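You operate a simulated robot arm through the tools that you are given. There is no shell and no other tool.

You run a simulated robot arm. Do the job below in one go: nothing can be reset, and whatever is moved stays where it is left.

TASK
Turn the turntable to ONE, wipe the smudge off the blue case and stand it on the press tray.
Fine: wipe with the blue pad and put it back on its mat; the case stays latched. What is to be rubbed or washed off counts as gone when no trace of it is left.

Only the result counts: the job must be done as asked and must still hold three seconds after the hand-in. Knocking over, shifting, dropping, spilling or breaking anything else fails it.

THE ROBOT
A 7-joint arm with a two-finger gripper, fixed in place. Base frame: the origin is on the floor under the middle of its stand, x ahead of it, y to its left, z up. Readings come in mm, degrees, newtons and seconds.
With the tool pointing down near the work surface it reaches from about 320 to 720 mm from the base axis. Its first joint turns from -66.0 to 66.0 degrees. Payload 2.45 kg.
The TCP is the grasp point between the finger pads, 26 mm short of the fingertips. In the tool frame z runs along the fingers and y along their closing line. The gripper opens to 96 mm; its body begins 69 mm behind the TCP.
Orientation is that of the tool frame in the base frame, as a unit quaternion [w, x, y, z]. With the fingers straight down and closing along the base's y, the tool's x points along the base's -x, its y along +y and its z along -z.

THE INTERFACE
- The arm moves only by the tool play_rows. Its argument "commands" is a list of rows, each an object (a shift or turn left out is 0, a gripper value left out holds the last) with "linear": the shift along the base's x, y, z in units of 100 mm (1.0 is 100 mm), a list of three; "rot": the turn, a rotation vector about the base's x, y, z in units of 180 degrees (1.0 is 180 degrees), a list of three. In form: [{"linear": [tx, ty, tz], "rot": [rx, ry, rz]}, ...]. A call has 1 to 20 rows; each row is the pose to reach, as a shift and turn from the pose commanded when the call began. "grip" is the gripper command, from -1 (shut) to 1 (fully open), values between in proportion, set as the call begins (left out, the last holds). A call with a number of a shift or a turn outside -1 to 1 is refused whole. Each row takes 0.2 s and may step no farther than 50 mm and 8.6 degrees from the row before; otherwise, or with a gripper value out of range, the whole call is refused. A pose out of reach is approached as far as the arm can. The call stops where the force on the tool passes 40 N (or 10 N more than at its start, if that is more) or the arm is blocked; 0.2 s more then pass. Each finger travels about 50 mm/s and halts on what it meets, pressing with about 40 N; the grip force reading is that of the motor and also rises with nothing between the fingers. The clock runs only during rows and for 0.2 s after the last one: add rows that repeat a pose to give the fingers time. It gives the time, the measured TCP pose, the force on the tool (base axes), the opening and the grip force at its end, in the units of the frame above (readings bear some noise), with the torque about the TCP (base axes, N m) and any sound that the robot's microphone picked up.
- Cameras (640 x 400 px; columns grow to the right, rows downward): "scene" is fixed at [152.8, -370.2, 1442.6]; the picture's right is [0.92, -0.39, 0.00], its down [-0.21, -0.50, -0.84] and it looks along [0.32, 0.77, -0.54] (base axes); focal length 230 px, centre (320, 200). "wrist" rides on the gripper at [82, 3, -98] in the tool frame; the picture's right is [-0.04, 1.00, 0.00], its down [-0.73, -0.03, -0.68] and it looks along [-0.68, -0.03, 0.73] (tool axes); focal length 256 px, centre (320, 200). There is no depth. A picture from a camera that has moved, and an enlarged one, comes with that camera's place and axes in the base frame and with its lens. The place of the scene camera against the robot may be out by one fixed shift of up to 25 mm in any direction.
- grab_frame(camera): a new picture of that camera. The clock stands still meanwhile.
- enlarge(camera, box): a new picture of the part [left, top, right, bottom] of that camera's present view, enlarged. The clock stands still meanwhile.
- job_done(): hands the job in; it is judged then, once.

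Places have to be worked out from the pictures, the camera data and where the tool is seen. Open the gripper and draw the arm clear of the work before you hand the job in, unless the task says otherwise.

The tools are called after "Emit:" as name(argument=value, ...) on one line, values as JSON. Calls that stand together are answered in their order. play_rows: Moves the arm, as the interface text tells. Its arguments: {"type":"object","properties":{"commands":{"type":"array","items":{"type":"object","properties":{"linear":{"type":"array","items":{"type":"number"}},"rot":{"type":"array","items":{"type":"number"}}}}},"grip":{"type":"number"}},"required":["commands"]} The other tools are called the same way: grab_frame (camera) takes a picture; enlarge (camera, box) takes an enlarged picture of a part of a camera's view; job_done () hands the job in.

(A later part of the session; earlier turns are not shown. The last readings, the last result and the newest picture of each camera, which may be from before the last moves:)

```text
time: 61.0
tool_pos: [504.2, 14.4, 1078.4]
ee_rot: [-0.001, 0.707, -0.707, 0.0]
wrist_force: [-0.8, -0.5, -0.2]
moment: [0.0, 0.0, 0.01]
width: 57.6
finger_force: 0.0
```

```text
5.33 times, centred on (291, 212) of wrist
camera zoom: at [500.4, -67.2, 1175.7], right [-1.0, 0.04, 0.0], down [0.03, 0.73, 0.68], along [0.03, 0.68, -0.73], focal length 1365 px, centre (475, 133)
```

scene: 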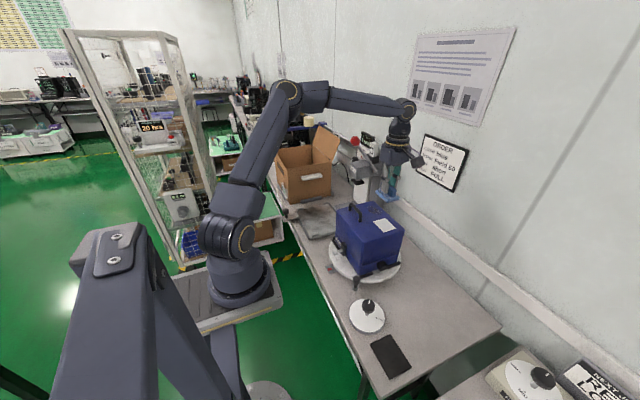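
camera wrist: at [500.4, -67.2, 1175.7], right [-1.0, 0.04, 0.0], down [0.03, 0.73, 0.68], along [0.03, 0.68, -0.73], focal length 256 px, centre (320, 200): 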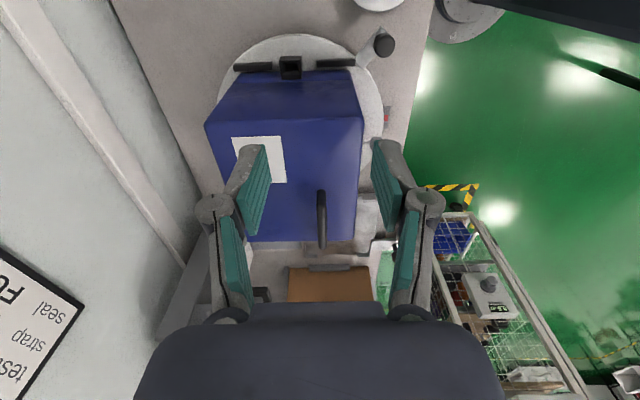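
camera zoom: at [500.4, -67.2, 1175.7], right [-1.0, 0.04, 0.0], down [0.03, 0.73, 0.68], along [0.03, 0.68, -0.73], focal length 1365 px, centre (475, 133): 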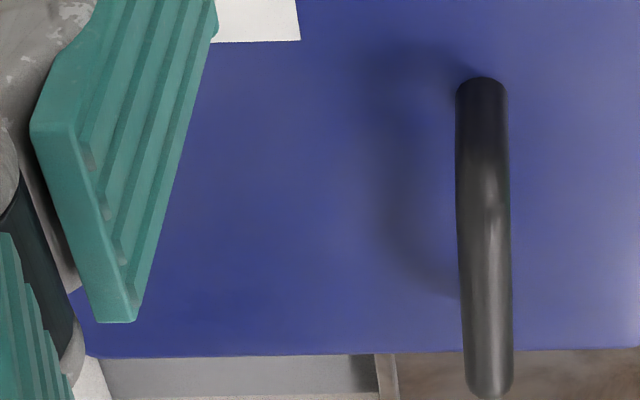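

The wiped surface is clean right up close. The handle bar is about 11 mm thick, along y at x≈508, from y≈130 to 203. I'll move over it and lower to just above.

Emit:
play_rows(commands=[{"linear": [0.01, 0.4, 0]}, {"linear": [0.03, 0.8, 0]}, {"linear": [0.036, 1.0, 0]}])

Emit:
play_rows(commands=[{"linear": [0, 0.38, 0]}, {"linear": [0, 0.38, -0.3]}, {"linear": [0, 0.38, -0.6]}, {"linear": [0, 0.38, -0.6]}])

Emit:
grab_frame(camera="wrist")

Emit:
enlarge(camera="scene", box=[325, 170, 405, 235])

```text
time: 61.8
tool_pos: [505.2, 113.4, 1079.3]
ee_rot: [0.0, 0.708, -0.706, 0.0]
wrist_force: [-0.1, -0.7, 1.0]
moment: [-0.03, -0.01, 0.02]
width: 57.4
finger_force: 0.1
```

```text
time: 62.8
tool_pos: [505.8, 150.3, 1018.5]
ee_rot: [0.0, -0.707, 0.707, 0.0]
wrist_force: [0.6, -1.0, 0.2]
moment: [-0.02, -0.02, 0.0]
width: 57.6
finger_force: 0.1
```

```text
taken
camera wrist: at [502.1, 69.0, 1115.7], right [-1.0, 0.04, 0.0], down [0.03, 0.73, 0.68], along [0.03, 0.68, -0.73], focal length 256 px, centre (320, 200)
```

wrist: 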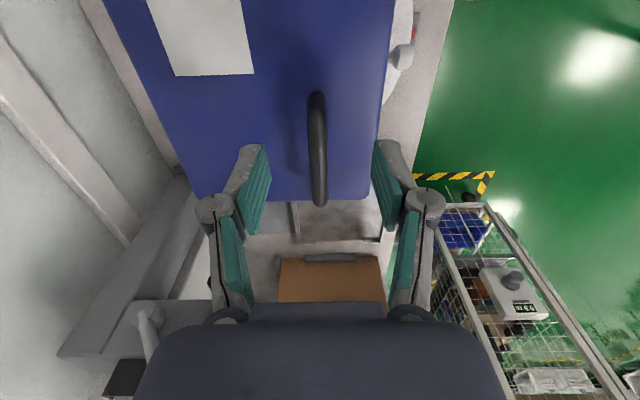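

```text
6.15 times, centred on (365, 202) of scene
camera zoom: at [152.8, -370.2, 1442.6], right [0.92, -0.39, 0.0], down [-0.21, -0.5, -0.84], along [0.32, 0.77, -0.54], focal length 1416 px, centre (43, 185)
```

zoom: 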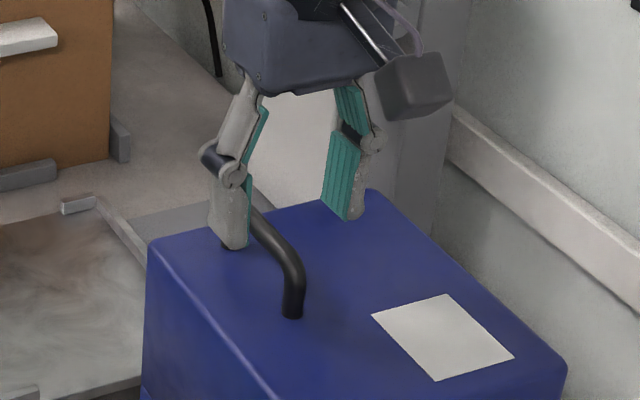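

The bar shows at x≈507.5, with its near foot at y≈135 and far end at y≈206. I'll lower the open fingers around the bar at y≈155 with the tips staying above the case top.

Emit:
play_rows(commands=[{"linear": [0.015, 0.04, -0.1]}, {"linear": [0.015, 0.04, -0.2]}, {"linear": [0.015, 0.04, -0.3]}, {"linear": [0.015, 0.04, -0.39]}, {"linear": [0.015, 0.04, -0.39]}])

Emit:
grab_frame(camera="wrist")

Emit:
enlarge(camera="scene", box=[335, 180, 395, 225])

```text
time: 64.0
tool_pos: [508.3, 156.0, 981.6]
ee_rot: [0.001, 0.707, -0.707, 0.0]
wrist_force: [-0.3, -0.4, 0.3]
moment: [0.0, 0.0, 0.03]
width: 57.6
finger_force: 0.2
```

```text
taken
camera wrist: at [504.7, 74.4, 1078.0], right [-1.0, 0.04, 0.0], down [0.03, 0.73, 0.68], along [0.03, 0.68, -0.73], focal length 256 px, centre (320, 200)
```

wrist: 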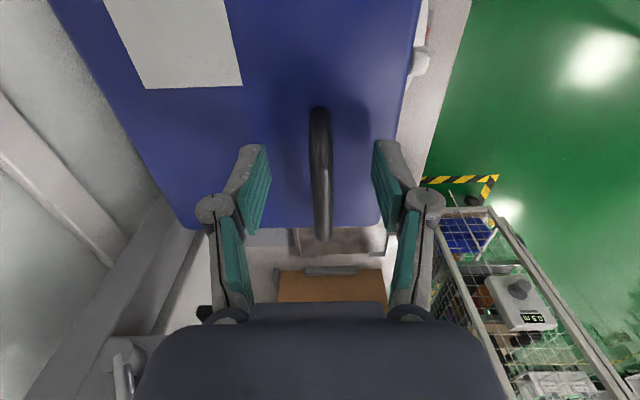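

```text
8.89 times, centred on (365, 202) of scene
camera zoom: at [152.8, -370.2, 1442.6], right [0.92, -0.39, 0.0], down [-0.21, -0.5, -0.84], along [0.32, 0.77, -0.54], focal length 2046 px, centre (-80, 178)
```

zoom: 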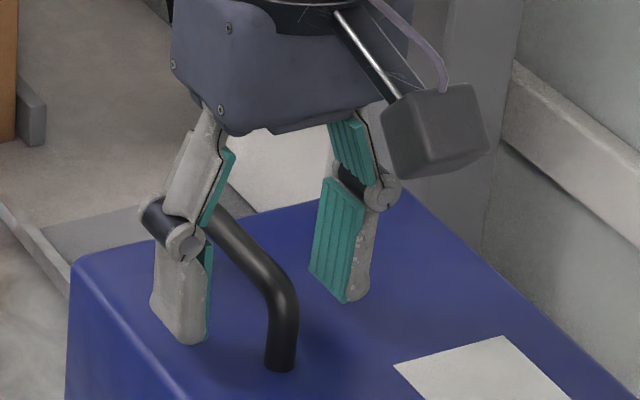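

The bar is centred between the fingers and the tips are about 10 mm above the top. I'll go 3 mm lower and close.

Emit:
play_rows(commands=[{"linear": [0, 0, -0.03]}, {"linear": [0, 0, -0.03]}])

Emit:
play_rows(commands=[{"linear": [0, 0, 0]}, {"linear": [0, 0, 0]}, {"linear": [0, 0, 0]}, {"linear": [0, 0, 0]}, {"linear": [0, 0, 0]}, {"linear": [0, 0, 0]}], grip=-1)

Emit:
enlarge(camera="scene", box=[335, 180, 395, 225])

Emit:
enlarge(camera="scene", box=[325, 235, 405, 285])

```text
time: 64.6
tool_pos: [508.3, 155.3, 978.0]
ee_rot: [0.0, 0.708, -0.706, 0.0]
wrist_force: [-0.7, -0.2, 1.3]
moment: [0.03, -0.05, 0.02]
width: 57.4
finger_force: 0.2
```

```text
time: 66.0
tool_pos: [507.9, 157.0, 977.5]
ee_rot: [-0.001, 0.707, -0.707, 0.0]
wrist_force: [-0.4, 0.2, 0.0]
moment: [0.1, 0.01, -0.19]
width: 10.0
finger_force: 37.7
```

```text
8.89 times, centred on (365, 202) of scene
camera zoom: at [152.8, -370.2, 1442.6], right [0.92, -0.39, 0.0], down [-0.21, -0.5, -0.84], along [0.32, 0.77, -0.54], focal length 2046 px, centre (-80, 178)
```

zoom: 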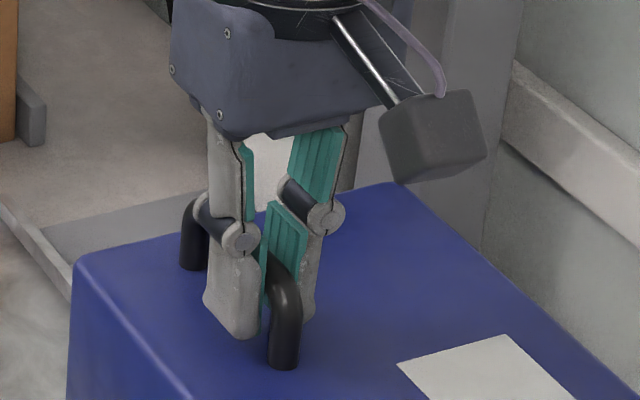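

```text
8.00 times, centred on (365, 260) of scene
camera zoom: at [152.8, -370.2, 1442.6], right [0.92, -0.39, 0.0], down [-0.21, -0.5, -0.84], along [0.32, 0.77, -0.54], focal length 1841 px, centre (-40, -280)
```

zoom: 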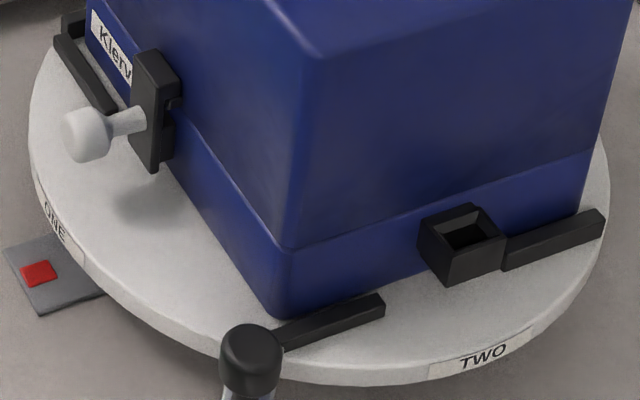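

The handle is held (10.0 mm, 38 N) and the table still shows ONE. I'll lift only a few mm first and read the load and moment.

Emit:
play_rows(commands=[{"linear": [0, 0, 0.02]}, {"linear": [0, 0, 0.04]}, {"linear": [0, 0, 0.06]}, {"linear": [0, 0, 0.06]}])

Emit:
enlarge(camera="scene", box=[325, 180, 425, 285])

```text
time: 67.0
tool_pos: [509.8, 156.7, 983.8]
ee_rot: [0.0, 0.707, -0.707, -0.001]
wrist_force: [-0.1, -0.8, -5.7]
moment: [0.08, 0.15, -0.02]
width: 10.4
finger_force: 37.3
```

```text
3.81 times, centred on (375, 232) of scene
camera zoom: at [152.9, -370.2, 1442.6], right [0.92, -0.39, 0.0], down [-0.21, -0.5, -0.84], along [0.32, 0.77, -0.54], focal length 877 px, centre (110, 76)
```

zoom: 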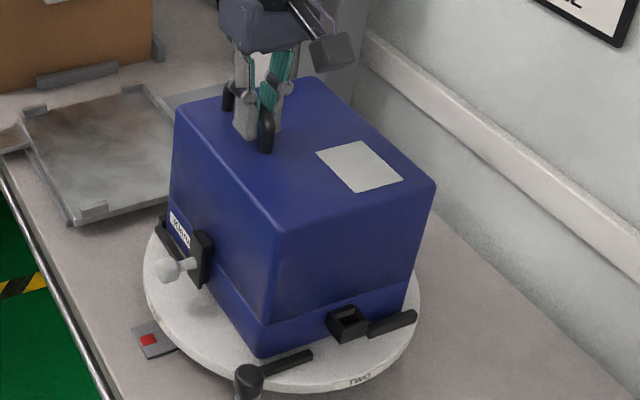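

The load reads 5.7 N and the moments suggest the centre of mass is about 26 mm in +x and 14 mm in -y of the grip. I'll lift a little more to see whether the full weight is carried and whether it tilts.

Emit:
play_rows(commands=[{"linear": [0, 0, 0.02]}, {"linear": [0, 0, 0.04]}, {"linear": [0, 0, 0.06]}, {"linear": [0, 0, 0.06]}])

Emit:
enlarge(camera="scene", box=[325, 235, 405, 285])

Emit:
grab_frame(camera="wrist")

```text
time: 68.0
tool_pos: [508.1, 156.4, 989.1]
ee_rot: [0.0, 0.708, -0.707, 0.0]
wrist_force: [0.4, 0.5, -5.9]
moment: [0.11, 0.15, 0.01]
width: 10.4
finger_force: 37.7
```

```text
8.00 times, centred on (365, 260) of scene
camera zoom: at [152.9, -370.2, 1442.6], right [0.92, -0.39, 0.0], down [-0.21, -0.5, -0.84], along [0.32, 0.77, -0.54], focal length 1841 px, centre (-40, -280)
```

zoom: 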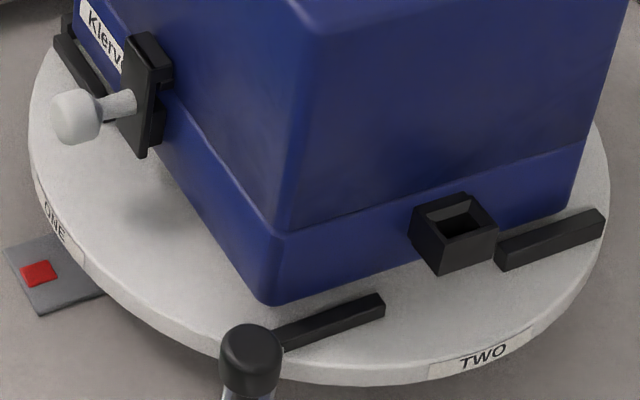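

```text
taken
camera wrist: at [505.2, 74.8, 1086.7], right [-1.0, 0.04, 0.0], down [0.03, 0.73, 0.68], along [0.03, 0.68, -0.73], focal length 256 px, centre (320, 200)
```

wrist: 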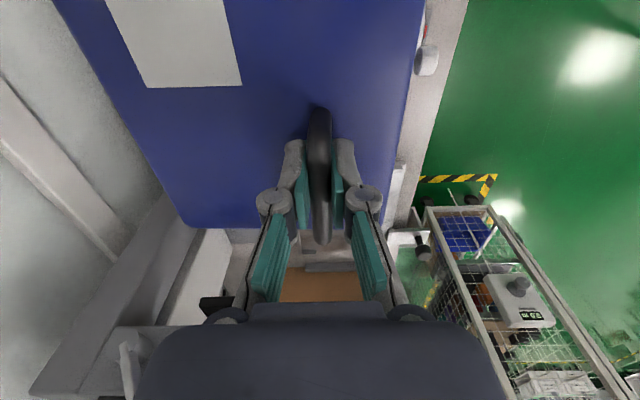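

The latch side rose and the case leans slightly, so it may still rest partly on its far edge. I'll lift another 15 mm and compare the load.

Emit:
play_rows(commands=[{"linear": [0, 0, 0.03]}, {"linear": [0, 0, 0.06]}, {"linear": [0, 0, 0.1]}, {"linear": [0, 0, 0.15]}, {"linear": [0, 0, 0.15]}])

Emit:
enlarge(camera="scene", box=[325, 235, 405, 285])

Emit:
enlarge(camera="scene", box=[315, 170, 425, 285])

```text
time: 69.2
tool_pos: [508.8, 156.7, 1003.7]
ee_rot: [0.0, 0.707, -0.707, 0.0]
wrist_force: [0.2, -0.2, -5.5]
moment: [0.12, 0.12, -0.02]
width: 10.3
finger_force: 37.1
```

```text
8.00 times, centred on (365, 260) of scene
camera zoom: at [152.9, -370.2, 1442.6], right [0.92, -0.39, 0.0], down [-0.21, -0.5, -0.84], along [0.32, 0.77, -0.54], focal length 1841 px, centre (-40, -280)
```

zoom: 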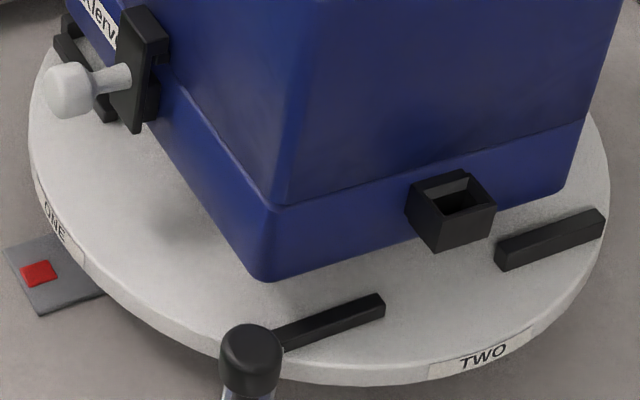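

```text
3.48 times, centred on (370, 228) of scene
camera zoom: at [152.9, -370.2, 1442.6], right [0.92, -0.39, 0.0], down [-0.21, -0.5, -0.84], along [0.32, 0.77, -0.54], focal length 801 px, centre (146, 104)
```

zoom: 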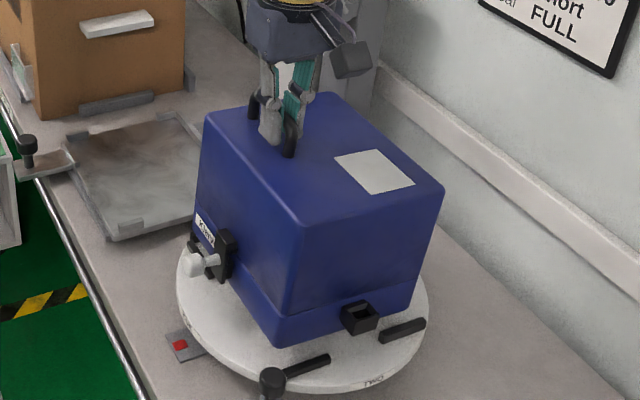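

The case is coming off with a slight lean toward +x. I'll lift another 40 mm to clear the fences fully and then measure the tilt.

Emit:
play_rows(commands=[{"linear": [0, 0, 0.1]}, {"linear": [0, 0, 0.2]}, {"linear": [0, 0, 0.3]}, {"linear": [0, 0, 0.4]}, {"linear": [0, 0, 0.4]}, {"linear": [0, 0, 0.4]}])

Emit:
enlarge(camera="scene", box=[315, 160, 425, 285])

Emit:
grab_frame(camera="wrist")

```text
time: 70.6
tool_pos: [509.8, 156.2, 1043.1]
ee_rot: [-0.001, 0.708, -0.706, 0.0]
wrist_force: [-0.3, -0.4, -6.9]
moment: [0.08, 0.12, -0.02]
width: 10.4
finger_force: 37.3
```

```text
3.20 times, centred on (370, 222) of scene
camera zoom: at [152.9, -370.2, 1442.6], right [0.92, -0.39, 0.0], down [-0.21, -0.5, -0.84], along [0.32, 0.77, -0.54], focal length 737 px, centre (160, 128)
```

zoom: 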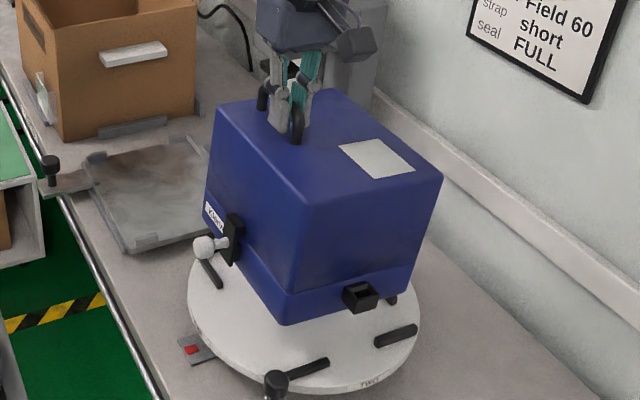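

```text
taken
camera wrist: at [505.9, 75.0, 1142.1], right [-1.0, 0.04, 0.0], down [0.03, 0.73, 0.68], along [0.03, 0.68, -0.73], focal length 256 px, centre (320, 200)
```

wrist: 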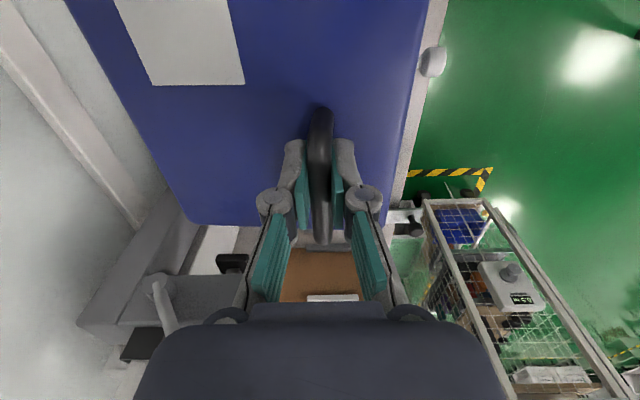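

The case hangs freely at about 6 N (0.6 kg) and the table is empty. I'll zoom in to measure the lean.

Emit:
enlarge(camera="scene", box=[330, 180, 420, 270])

Emit:
enlarge(camera="wrist", box=[130, 0, 450, 240])

```text
4.44 times, centred on (375, 225) of scene
camera zoom: at [152.9, -370.2, 1442.6], right [0.92, -0.39, 0.0], down [-0.21, -0.5, -0.84], along [0.32, 0.77, -0.54], focal length 1023 px, centre (76, 89)
```

zoom: 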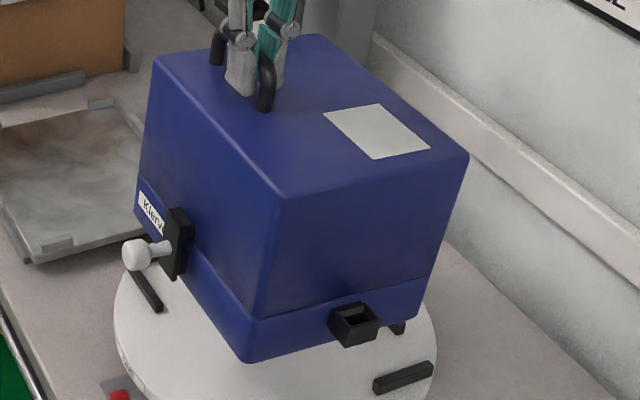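

```text
1.67 times, centred on (290, 120) of wrist
camera zoom: at [505.9, 75.0, 1142.1], right [-1.0, 0.04, 0.0], down [0.03, 0.73, 0.68], along [0.03, 0.68, -0.73], focal length 427 px, centre (370, 333)
```

zoom: 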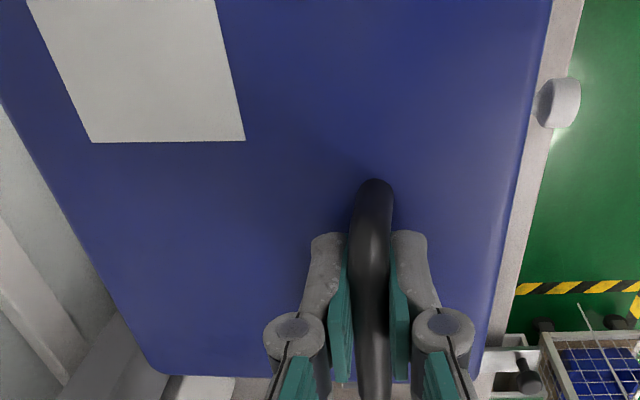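

By triangulation the -x side rose about 74 mm and the +x side about 58 mm, so the case leans about 6° about y. I'll counter-rotate the tool by -6° about y at this safe height and see if the case follows.

Emit:
play_rows(commands=[{"rot": [0, -0.0056, 0]}, {"rot": [0, -0.0111, 0]}, {"rot": [0, -0.0167, 0]}, {"rot": [0, -0.0222, 0]}, {"rot": [0, -0.0278, 0]}, {"rot": [0, -0.0333, 0]}, {"rot": [0, -0.0333, 0]}])

Emit:
enlarge(camera="scene", box=[330, 180, 420, 270])

```text
time: 72.2
tool_pos: [509.4, 156.5, 1043.9]
ee_rot: [0.037, -0.706, 0.706, -0.037]
wrist_force: [-0.1, 0.1, -6.8]
moment: [0.13, 0.15, 0.01]
width: 10.1
finger_force: 37.2
```

```text
4.44 times, centred on (375, 225) of scene
camera zoom: at [152.9, -370.2, 1442.6], right [0.92, -0.39, 0.0], down [-0.21, -0.5, -0.84], along [0.32, 0.77, -0.54], focal length 1023 px, centre (76, 89)
```

zoom: 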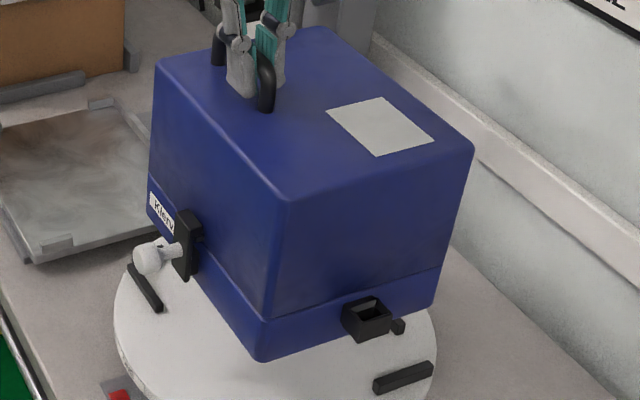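

The case follows the tool. By my estimate about 2.5° of lean remains, so I turn 2.5° more.

Emit:
play_rows(commands=[{"rot": [0, -0.0045, 0]}, {"rot": [0, -0.009, 0]}, {"rot": [0, -0.0139, 0]}, {"rot": [0, -0.0139, 0]}])

Emit:
enlarge(camera="scene", box=[330, 180, 420, 270])

```text
time: 73.2
tool_pos: [508.6, 155.9, 1043.6]
ee_rot: [-0.052, 0.705, -0.705, 0.053]
wrist_force: [-0.2, 0.3, -6.0]
moment: [0.13, 0.2, -0.02]
width: 10.0
finger_force: 37.5
```

```text
4.44 times, centred on (375, 225) of scene
camera zoom: at [152.9, -370.2, 1442.6], right [0.92, -0.39, 0.0], down [-0.21, -0.5, -0.84], along [0.32, 0.77, -0.54], focal length 1023 px, centre (76, 89)
```

zoom: 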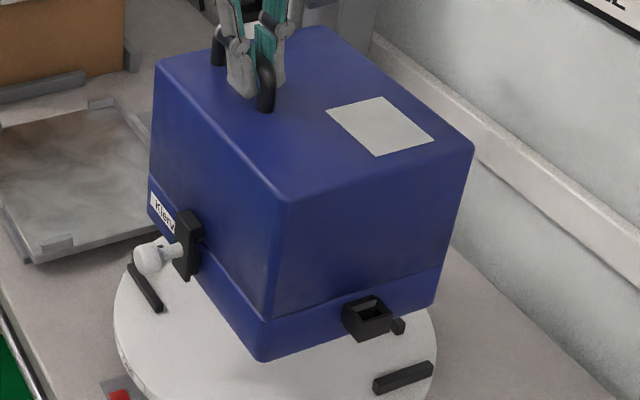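

The rest slipped in the grip, so about 2.5° of lean stays, which is fine for placing. Before travelling I'll measure the tray and its lugs closely.

Emit:
enlarge(camera="scene", box=[288, 188, 368, 238])

Emit:
enlarge(camera="scene", box=[296, 195, 328, 215])

Emit:
enlarge(camera="scene", box=[310, 215, 350, 240])

Emit:
enlarge(camera="scene", box=[325, 235, 405, 285])

```text
8.00 times, centred on (328, 213) of scene
camera zoom: at [152.9, -370.2, 1442.6], right [0.92, -0.39, 0.0], down [-0.21, -0.5, -0.84], along [0.32, 0.77, -0.54], focal length 1841 px, centre (256, 96)
```

zoom: 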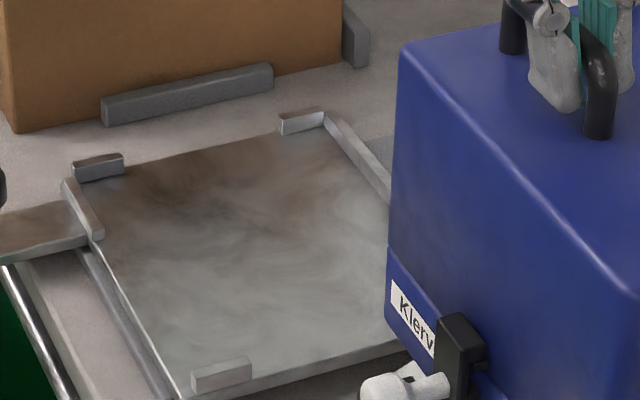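

```text
16.00 times, centred on (312, 205) of scene
camera zoom: at [152.9, -370.2, 1442.6], right [0.92, -0.39, 0.0], down [-0.21, -0.5, -0.84], along [0.32, 0.77, -0.54], focal length 3683 px, centre (448, 120)
```

zoom: 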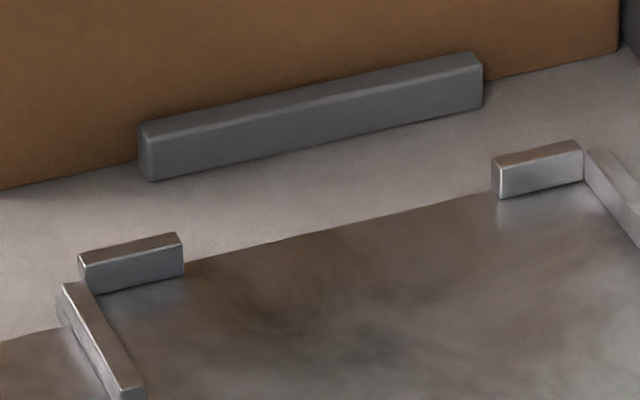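

```text
16.00 times, centred on (330, 228) of scene
camera zoom: at [152.9, -370.2, 1442.6], right [0.92, -0.39, 0.0], down [-0.21, -0.5, -0.84], along [0.32, 0.77, -0.54], focal length 3683 px, centre (160, -240)
```

zoom: 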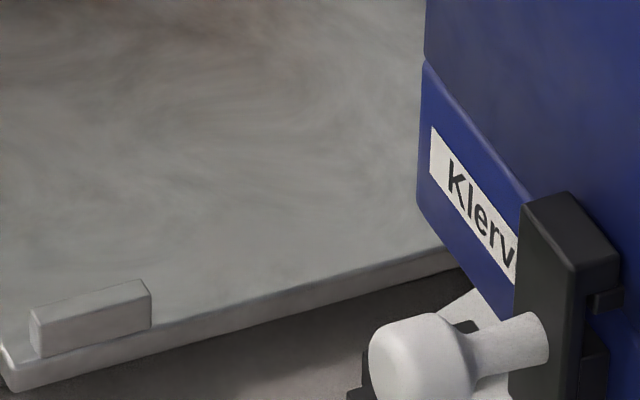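

```text
8.00 times, centred on (365, 260) of scene
camera zoom: at [152.9, -370.2, 1442.6], right [0.92, -0.39, 0.0], down [-0.21, -0.5, -0.84], along [0.32, 0.77, -0.54], focal length 1841 px, centre (-40, -280)
```

zoom: 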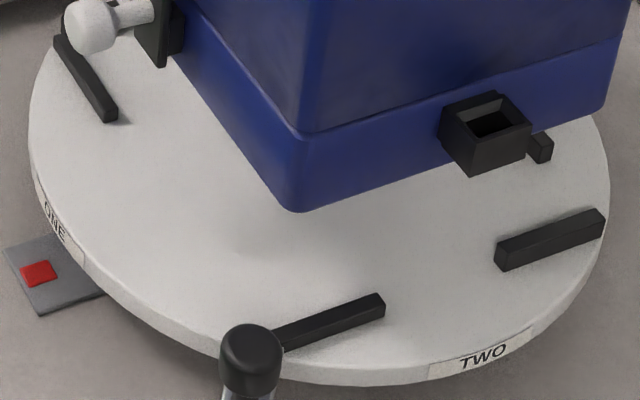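

The tray inside measures roughly x 396–564 and y 303–506, so the case centre should end near (480, 405), meaning the TCP near (450, 427). I'll shift the case toward -x first to stay clear of the press, then move slowly along +y.

Emit:
play_rows(commands=[{"linear": [-0.05, 0, 0.02]}, {"linear": [-0.15, 0, 0.05]}, {"linear": [-0.27, 0, 0.1]}, {"linear": [-0.39, 0, 0.1]}, {"linear": [-0.5, 0, 0.1]}, {"linear": [-0.57, 0, 0.1]}, {"linear": [-0.59, 0, 0.1]}, {"linear": [-0.59, 0, 0.1]}])

Emit:
enlarge(camera="scene", box=[290, 160, 420, 280])

```text
time: 75.0
tool_pos: [461.4, 155.1, 1048.2]
ee_rot: [0.052, -0.705, 0.705, -0.051]
wrist_force: [-0.2, 0.3, -5.2]
moment: [0.13, 0.15, 0.02]
width: 10.3
finger_force: 37.4
out of reach, approached as far as the arm can: row 5, 6, 7, 8
```

```text
3.33 times, centred on (355, 220) of scene
camera zoom: at [152.9, -370.2, 1442.6], right [0.92, -0.39, 0.0], down [-0.21, -0.5, -0.84], along [0.32, 0.77, -0.54], focal length 767 px, centre (203, 133)
```

zoom: 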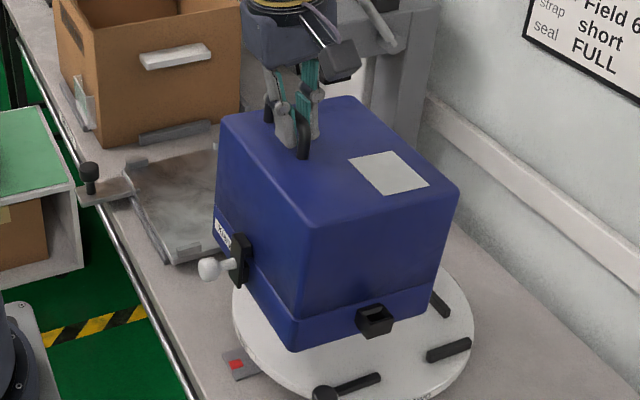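

The arm couldn't quite pull in to x=450 at this y with the tilted tool and stopped at x≈461. Moving +y increases the reach radius, so I go on along y in small steps and check.

Emit:
play_rows(commands=[{"linear": [0, 0.05, 0]}, {"linear": [0, 0.15, 0]}, {"linear": [0, 0.27, 0]}, {"linear": [0, 0.39, 0]}, {"linear": [0, 0.5, 0]}, {"linear": [0, 0.57, 0]}, {"linear": [0, 0.6, 0]}, {"linear": [0, 0.6, 0]}])

Emit:
enlarge(camera="scene", box=[290, 160, 420, 280])

```text
time: 76.8
tool_pos: [468.4, 213.9, 1042.1]
ee_rot: [-0.053, 0.706, -0.705, 0.05]
wrist_force: [-0.6, -0.6, -6.7]
moment: [0.08, 0.1, 0.01]
width: 10.4
finger_force: 37.7
out of reach, approached as far as the arm can: row 3, 4, 5, 6, 7, 8
```

```text
3.33 times, centred on (355, 220) of scene
camera zoom: at [152.9, -370.1, 1442.6], right [0.92, -0.39, 0.0], down [-0.21, -0.5, -0.84], along [0.32, 0.77, -0.54], focal length 767 px, centre (203, 133)
```

zoom: 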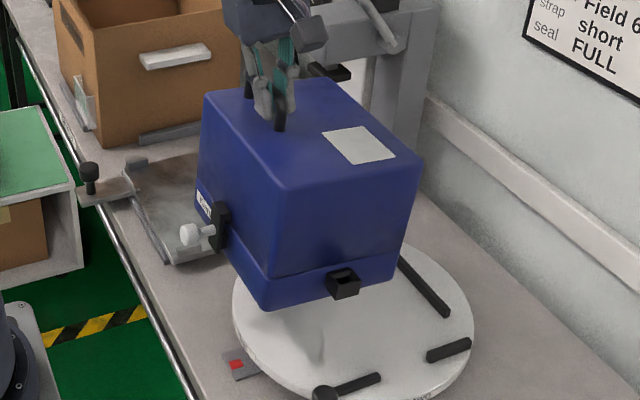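

It still sits at (468, 214, 1042), pushed out and low by the reach limit, so the limit eases at lower heights. I'll lower the case about 30 mm, still above the table fences and tray lugs, and see if it pulls in.

Emit:
play_rows(commands=[{"linear": [0, 0, -0.08]}, {"linear": [0, 0, -0.16]}, {"linear": [0, 0, -0.24]}, {"linear": [0, 0, -0.3]}, {"linear": [0, 0, -0.3]}])

Emit:
enlarge(camera="scene", box=[290, 160, 420, 280])

```text
time: 78.0
tool_pos: [467.4, 215.3, 1012.4]
ee_rot: [0.052, -0.705, 0.705, -0.052]
wrist_force: [0.4, 0.4, -6.4]
moment: [0.09, 0.11, 0.01]
width: 10.3
finger_force: 37.2
```

```text
3.33 times, centred on (355, 220) of scene
camera zoom: at [152.9, -370.1, 1442.6], right [0.92, -0.39, 0.0], down [-0.21, -0.5, -0.84], along [0.32, 0.77, -0.54], focal length 767 px, centre (203, 133)
```

zoom: 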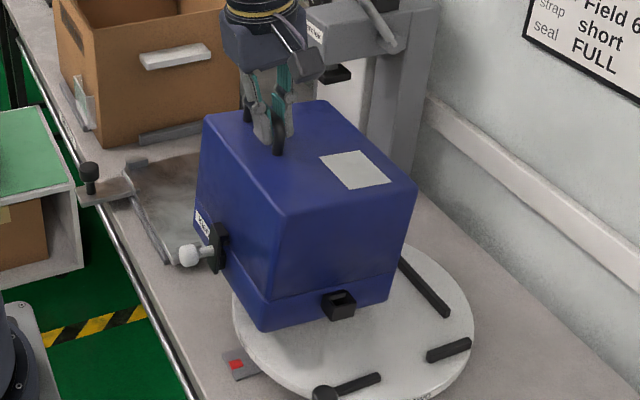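

It moved exactly 30 mm with no reach complaint, so the commanded pose now matches (467, 215, 1012). The case has crept to about 6–7° lean (+x side low). I'll carry it on along y at x≈467, clear of the press at x≥594.

Emit:
play_rows(commands=[{"linear": [0, 0.05, 0]}, {"linear": [0, 0.15, 0]}, {"linear": [0, 0.28, 0]}, {"linear": [0, 0.42, 0]}, {"linear": [0, 0.56, 0]}, {"linear": [0, 0.7, 0]}, {"linear": [0, 0.83, 0]}, {"linear": [0, 0.94, 0]}, {"linear": [0, 1.0, 0]}, {"linear": [0, 1.0, 0]}])

Emit:
enlarge(camera="scene", box=[280, 140, 420, 260])

Emit:
grab_frame(camera="wrist")

```text
time: 80.2
tool_pos: [472.9, 312.9, 1010.8]
ee_rot: [-0.052, 0.706, -0.705, 0.049]
wrist_force: [0.8, -0.2, -5.5]
moment: [0.11, 0.07, -0.01]
width: 10.2
finger_force: 37.1
out of reach, approached as far as the arm can: row 8, 9, 10
```

```text
3.33 times, centred on (350, 200) of scene
camera zoom: at [152.9, -370.1, 1442.6], right [0.92, -0.39, 0.0], down [-0.21, -0.5, -0.84], along [0.32, 0.77, -0.54], focal length 767 px, centre (220, 200)
```

zoom: 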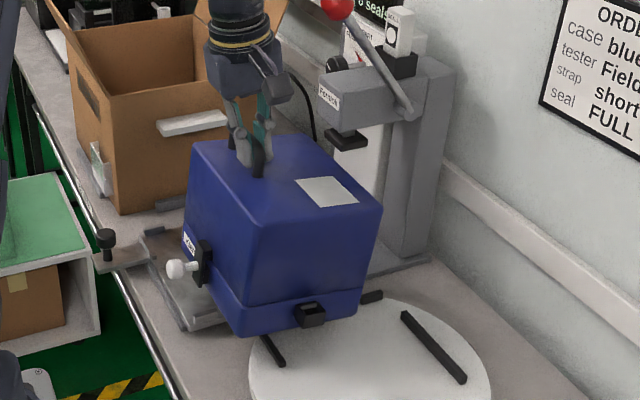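

```text
taken
camera wrist: at [455.9, 231.1, 1106.0], right [-0.99, 0.04, -0.14], down [-0.07, 0.73, 0.68], along [0.13, 0.68, -0.72], focal length 256 px, centre (320, 200)
```

wrist: 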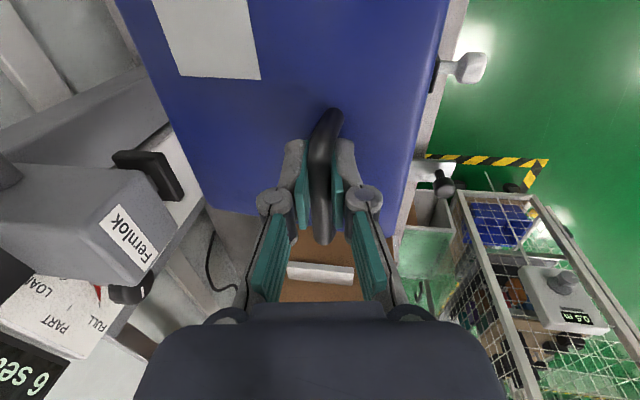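

The reach limit came back near y≈300 because the tool body leans toward the base. I'll bring the tool back to vertical while raising 10 mm; the case will hang with a bit more lean, which I can handle by pivoting it down on its lower edge.

Emit:
play_rows(commands=[{"linear": [0, 0, 0.03], "rot": [0, 0.008, 0]}, {"linear": [0, 0, 0.06], "rot": [0, 0.016, 0]}, {"linear": [0, 0, 0.1], "rot": [0, 0.024, 0]}, {"linear": [0, 0, 0.12], "rot": [0, 0.032, 0]}, {"linear": [0, 0, 0.12], "rot": [0, 0.04, 0]}, {"linear": [0, 0, 0.12], "rot": [0, 0.0472, 0]}, {"linear": [0, 0, 0.12], "rot": [0, 0.0472, 0]}])

Emit:
enlarge(camera="scene", box=[280, 140, 420, 260])

```text
time: 81.8
tool_pos: [473.0, 312.5, 1022.9]
ee_rot: [0.0, 0.707, -0.707, 0.0]
wrist_force: [-0.5, 0.0, -5.5]
moment: [0.12, -0.05, -0.05]
width: 9.9
finger_force: 37.4
```

```text
3.33 times, centred on (350, 200) of scene
camera zoom: at [152.9, -370.1, 1442.6], right [0.92, -0.39, 0.0], down [-0.21, -0.5, -0.84], along [0.32, 0.77, -0.54], focal length 767 px, centre (220, 200)
```

zoom: 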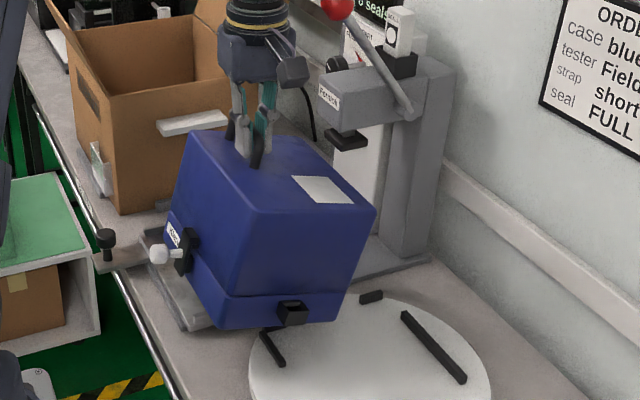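

The tool is vertical again and the case hangs with roughly 18° of lean, its +x edge lowest. The lowest corner should be at z≈798, above the lugs at about 783. I'll continue along +y to the tray.

Emit:
play_rows(commands=[{"linear": [0, 0.05, 0.03]}, {"linear": [0, 0.15, 0.05]}, {"linear": [0, 0.27, 0.05]}, {"linear": [0, 0.39, 0.05]}, {"linear": [0, 0.51, 0.05]}, {"linear": [0, 0.63, 0.05]}, {"linear": [0, 0.75, 0.05]}, {"linear": [0, 0.87, 0.05]}, {"linear": [0, 0.96, 0.05]}, {"linear": [0, 1.0, 0.05]}, {"linear": [0, 1.0, 0.05]}])

Emit:
enlarge(camera="scene", box=[260, 130, 400, 250])

Emit:
grab_frame(camera="wrist")

```text
time: 84.2
tool_pos: [472.9, 413.2, 1027.2]
ee_rot: [-0.001, 0.707, -0.707, -0.001]
wrist_force: [0.5, 0.2, -5.8]
moment: [0.12, -0.02, 0.0]
width: 10.2
finger_force: 37.4
```

```text
3.33 times, centred on (330, 190) of scene
camera zoom: at [152.9, -370.1, 1442.7], right [0.92, -0.39, 0.0], down [-0.21, -0.5, -0.84], along [0.32, 0.77, -0.54], focal length 767 px, centre (287, 233)
```

zoom: 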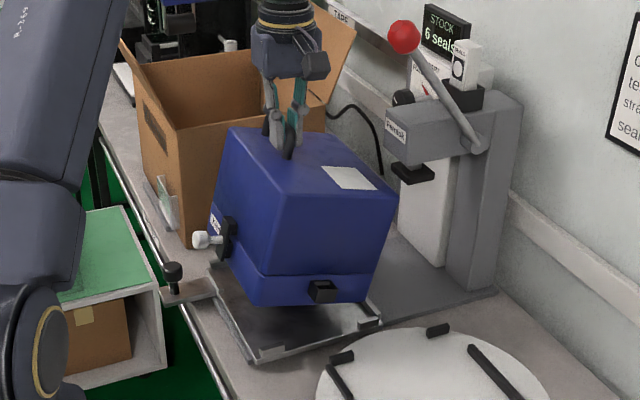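

```text
taken
camera wrist: at [470.2, 331.6, 1124.7], right [-1.0, 0.04, 0.0], down [0.03, 0.73, 0.68], along [0.03, 0.68, -0.73], focal length 256 px, centre (320, 200)
```

wrist: 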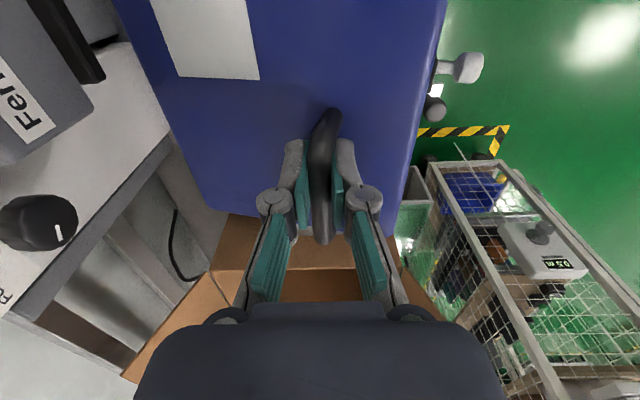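

The arm reaches here fine with the tool vertical, and the case hangs over the tray with about 14° of lean. I'll shift to TCP (485, 426) and lower slightly, then check alignment with the lugs.

Emit:
play_rows(commands=[{"linear": [0.04, 0.04, 0]}, {"linear": [0.08, 0.09, 0]}, {"linear": [0.12, 0.13, -0.03]}, {"linear": [0.12, 0.13, -0.08]}, {"linear": [0.12, 0.13, -0.12]}, {"linear": [0.12, 0.13, -0.12]}])

Emit:
enlarge(camera="scene", box=[285, 165, 375, 245])

Emit:
enlarge(camera="scene", box=[305, 205, 355, 245])

```text
time: 85.6
tool_pos: [485.9, 426.1, 1015.3]
ee_rot: [0.0, 0.708, -0.706, 0.0]
wrist_force: [-0.4, -0.5, -6.3]
moment: [0.1, -0.02, -0.01]
width: 10.1
finger_force: 37.1
```

```text
5.00 times, centred on (330, 205) of scene
camera zoom: at [152.9, -370.1, 1442.7], right [0.92, -0.39, 0.0], down [-0.21, -0.5, -0.84], along [0.32, 0.77, -0.54], focal length 1151 px, centre (270, 175)
```

zoom: 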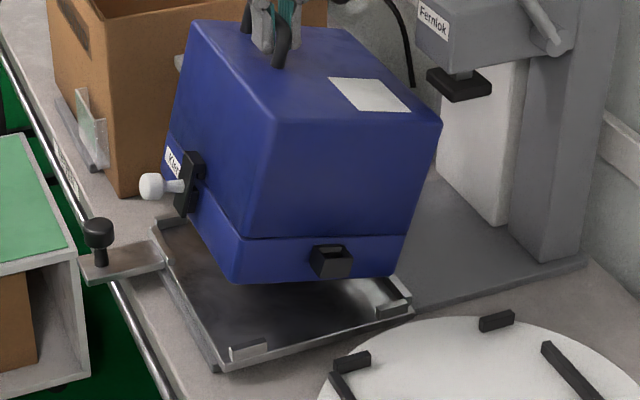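

```text
10.00 times, centred on (330, 225) of scene
camera zoom: at [152.9, -370.1, 1442.7], right [0.92, -0.39, 0.0], down [-0.21, -0.5, -0.84], along [0.32, 0.77, -0.54], focal length 2302 px, centre (220, -50)
```

zoom: 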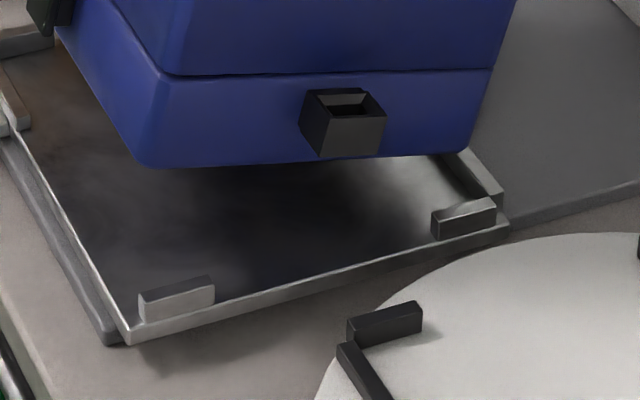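

The case sits between the lugs in y and inside the far lip. I'll keep lowering gently with the gripper vertical until the +x edge touches the tray.

Emit:
play_rows(commands=[{"linear": [0, 0, -0.03]}, {"linear": [0, 0, -0.06]}, {"linear": [0, 0, -0.09]}, {"linear": [0, 0, -0.12]}, {"linear": [0, 0, -0.12]}])

Emit:
enlarge(camera="scene", box=[305, 205, 355, 245])

```text
time: 86.8
tool_pos: [486.4, 426.6, 1002.7]
ee_rot: [0.0, 0.708, -0.706, 0.0]
wrist_force: [-0.6, 0.7, -6.6]
moment: [0.11, -0.02, 0.0]
width: 10.0
finger_force: 37.7
```

```text
10.00 times, centred on (330, 225) of scene
camera zoom: at [152.9, -370.1, 1442.7], right [0.92, -0.39, 0.0], down [-0.21, -0.5, -0.84], along [0.32, 0.77, -0.54], focal length 2302 px, centre (220, -50)
```

zoom: 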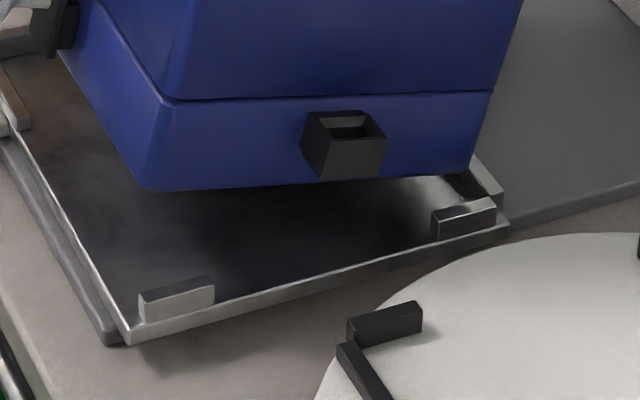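

No contact yet. I keep lowering in 3 mm rows and watch the load.

Emit:
play_rows(commands=[{"linear": [0, 0, -0.03]}, {"linear": [0, 0, -0.06]}, {"linear": [0, 0, -0.08]}, {"linear": [0, 0, -0.08]}])

Emit:
enlarge(camera="scene", box=[305, 205, 355, 245])

```text
time: 87.8
tool_pos: [486.2, 427.2, 993.9]
ee_rot: [0.001, 0.707, -0.707, 0.001]
wrist_force: [0.2, 0.1, -6.2]
moment: [0.1, -0.03, -0.04]
width: 10.2
finger_force: 37.2
```

```text
10.00 times, centred on (330, 225) of scene
camera zoom: at [152.9, -370.1, 1442.7], right [0.92, -0.39, 0.0], down [-0.21, -0.5, -0.84], along [0.32, 0.77, -0.54], focal length 2302 px, centre (220, -50)
```

zoom: 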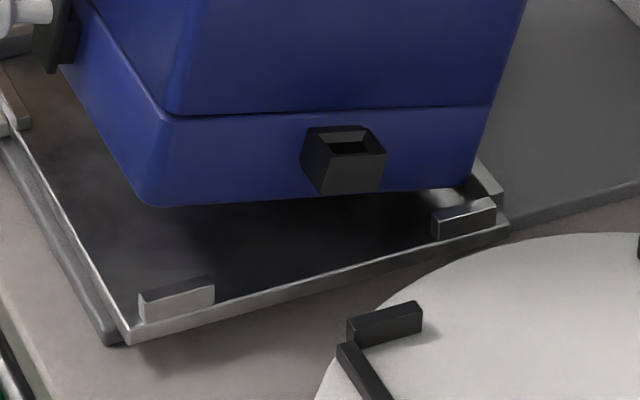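

Still hanging free. Before touching down, I'll check the +y side of the case against the tray's +y lugs.

Emit:
enlarge(camera="scene", box=[288, 190, 338, 230])

Emit:
grab_frame(camera="wrist")

```text
10.00 times, centred on (313, 210) of scene
camera zoom: at [152.9, -370.1, 1442.7], right [0.92, -0.39, 0.0], down [-0.21, -0.5, -0.84], along [0.32, 0.77, -0.54], focal length 2302 px, centre (390, 100)
```

zoom: 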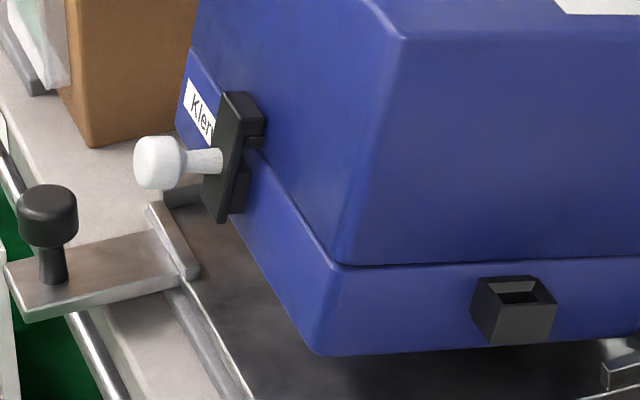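

```text
taken
camera wrist: at [482.2, 344.8, 1092.8], right [-1.0, 0.04, 0.0], down [0.03, 0.73, 0.68], along [0.03, 0.68, -0.73], focal length 256 px, centre (320, 200)
```

wrist: 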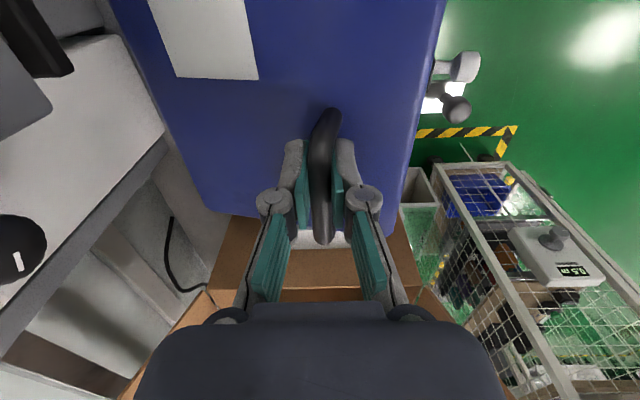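

Reworking the corner rays, the case spans about y 311–498, centred between the lugs, with its +x bottom edge at x≈553 and lowest point near z≈783. I'll lower 10 mm more and then feel for contact.

Emit:
play_rows(commands=[{"linear": [0, 0, -0.03]}, {"linear": [0, 0, -0.06]}, {"linear": [0, 0, -0.1]}, {"linear": [0, 0, -0.1]}])

Emit:
enlarge(camera="scene", box=[305, 205, 355, 245])

```text
time: 88.8
tool_pos: [484.2, 427.7, 984.9]
ee_rot: [0.0, 0.708, -0.706, 0.0]
wrist_force: [-2.9, -0.8, 2.1]
moment: [0.59, -0.07, 0.15]
width: 10.2
finger_force: 37.6
```

```text
10.00 times, centred on (330, 225) of scene
camera zoom: at [152.7, -370.2, 1442.6], right [0.92, -0.39, 0.0], down [-0.21, -0.5, -0.84], along [0.32, 0.77, -0.54], focal length 2302 px, centre (220, -50)
```

zoom: 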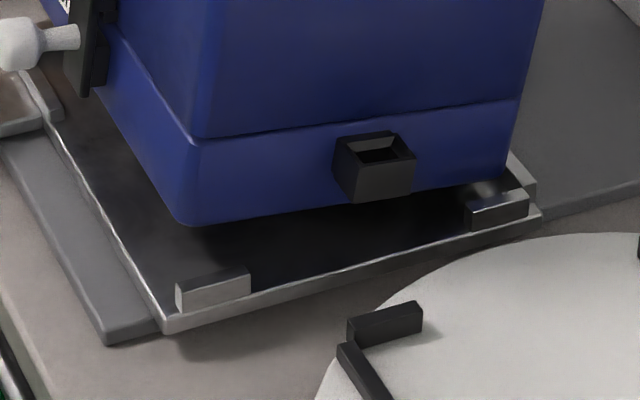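

Contact: but the tray itself slid about 18 mm in +x along its rails, dragged by the case edge. I'll lift a few mm to unload it, and then assess; the tray must be brought back afterward.

Emit:
play_rows(commands=[{"linear": [0, 0, 0.03]}, {"linear": [0, 0, 0.06]}, {"linear": [0, 0, 0.1]}, {"linear": [0, 0, 0.1]}])

Emit:
enlarge(camera="scene", box=[305, 205, 355, 245])

Emit:
enlarge(camera="scene", box=[270, 165, 370, 245])

Emit:
grab_frame(camera="wrist")

```text
time: 89.8
tool_pos: [485.9, 425.4, 995.4]
ee_rot: [0.0, 0.708, -0.706, 0.001]
wrist_force: [0.1, -0.9, -5.8]
moment: [0.1, 0.06, 0.04]
width: 10.1
finger_force: 37.0
```

```text
10.00 times, centred on (330, 225) of scene
camera zoom: at [152.9, -370.1, 1442.7], right [0.92, -0.39, 0.0], down [-0.21, -0.5, -0.84], along [0.32, 0.77, -0.54], focal length 2302 px, centre (220, -50)
```

zoom: 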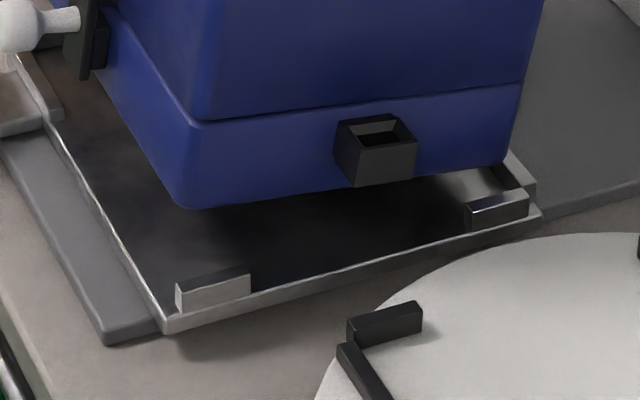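

```text
5.00 times, centred on (320, 205) of scene
camera zoom: at [152.9, -370.1, 1442.7], right [0.92, -0.39, 0.0], down [-0.21, -0.5, -0.84], along [0.32, 0.77, -0.54], focal length 1151 px, centre (320, 175)
```

zoom: 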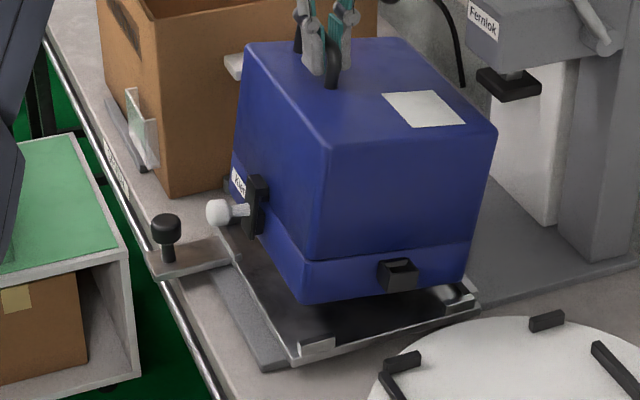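

```text
taken
camera wrist: at [482.0, 344.1, 1093.0], right [-1.0, 0.04, 0.0], down [0.03, 0.73, 0.68], along [0.03, 0.68, -0.73], focal length 256 px, centre (320, 200)
```

wrist: 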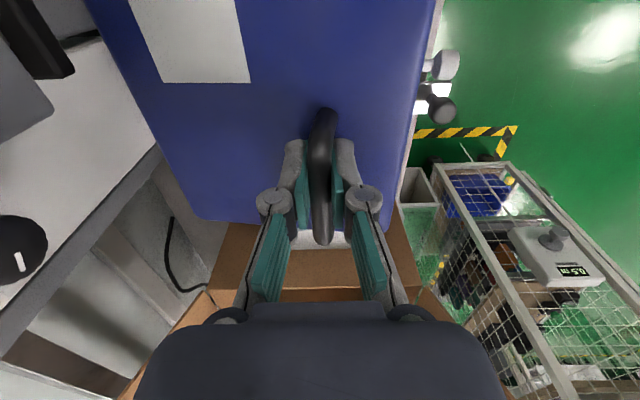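

The lean is now about 11° and the tray stayed where it slid. I'll lower until the edge just touches again, and then draw the tool toward -x so that friction carries the tray back to its original place.

Emit:
play_rows(commands=[{"linear": [0, 0, -0.04]}, {"linear": [0, 0, -0.08]}, {"linear": [0, 0, -0.12]}, {"linear": [0, 0, -0.12]}])

```text
time: 90.8
tool_pos: [486.4, 424.5, 983.4]
ee_rot: [0.0, 0.707, -0.707, 0.0]
wrist_force: [-0.1, -0.1, -6.4]
moment: [0.08, 0.05, -0.03]
width: 10.2
finger_force: 37.4
```

Emit:
play_rows(commands=[{"linear": [0, 0, -0.02]}, {"linear": [0, 0, -0.04]}, {"linear": [0, 0, -0.04]}])

Emit:
enlarge(camera="scene", box=[305, 205, 355, 245])

```text
time: 91.6
tool_pos: [486.2, 425.0, 978.7]
ee_rot: [0.0, -0.707, 0.707, 0.0]
wrist_force: [0.1, -0.7, -5.8]
moment: [-0.02, 0.01, -0.06]
width: 10.3
finger_force: 37.9
```

```text
10.00 times, centred on (330, 225) of scene
camera zoom: at [152.9, -370.1, 1442.7], right [0.92, -0.39, 0.0], down [-0.21, -0.5, -0.84], along [0.32, 0.77, -0.54], focal length 2302 px, centre (220, -50)
```

zoom: 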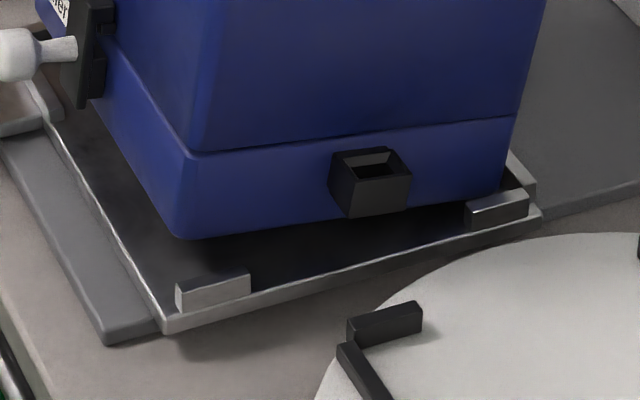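

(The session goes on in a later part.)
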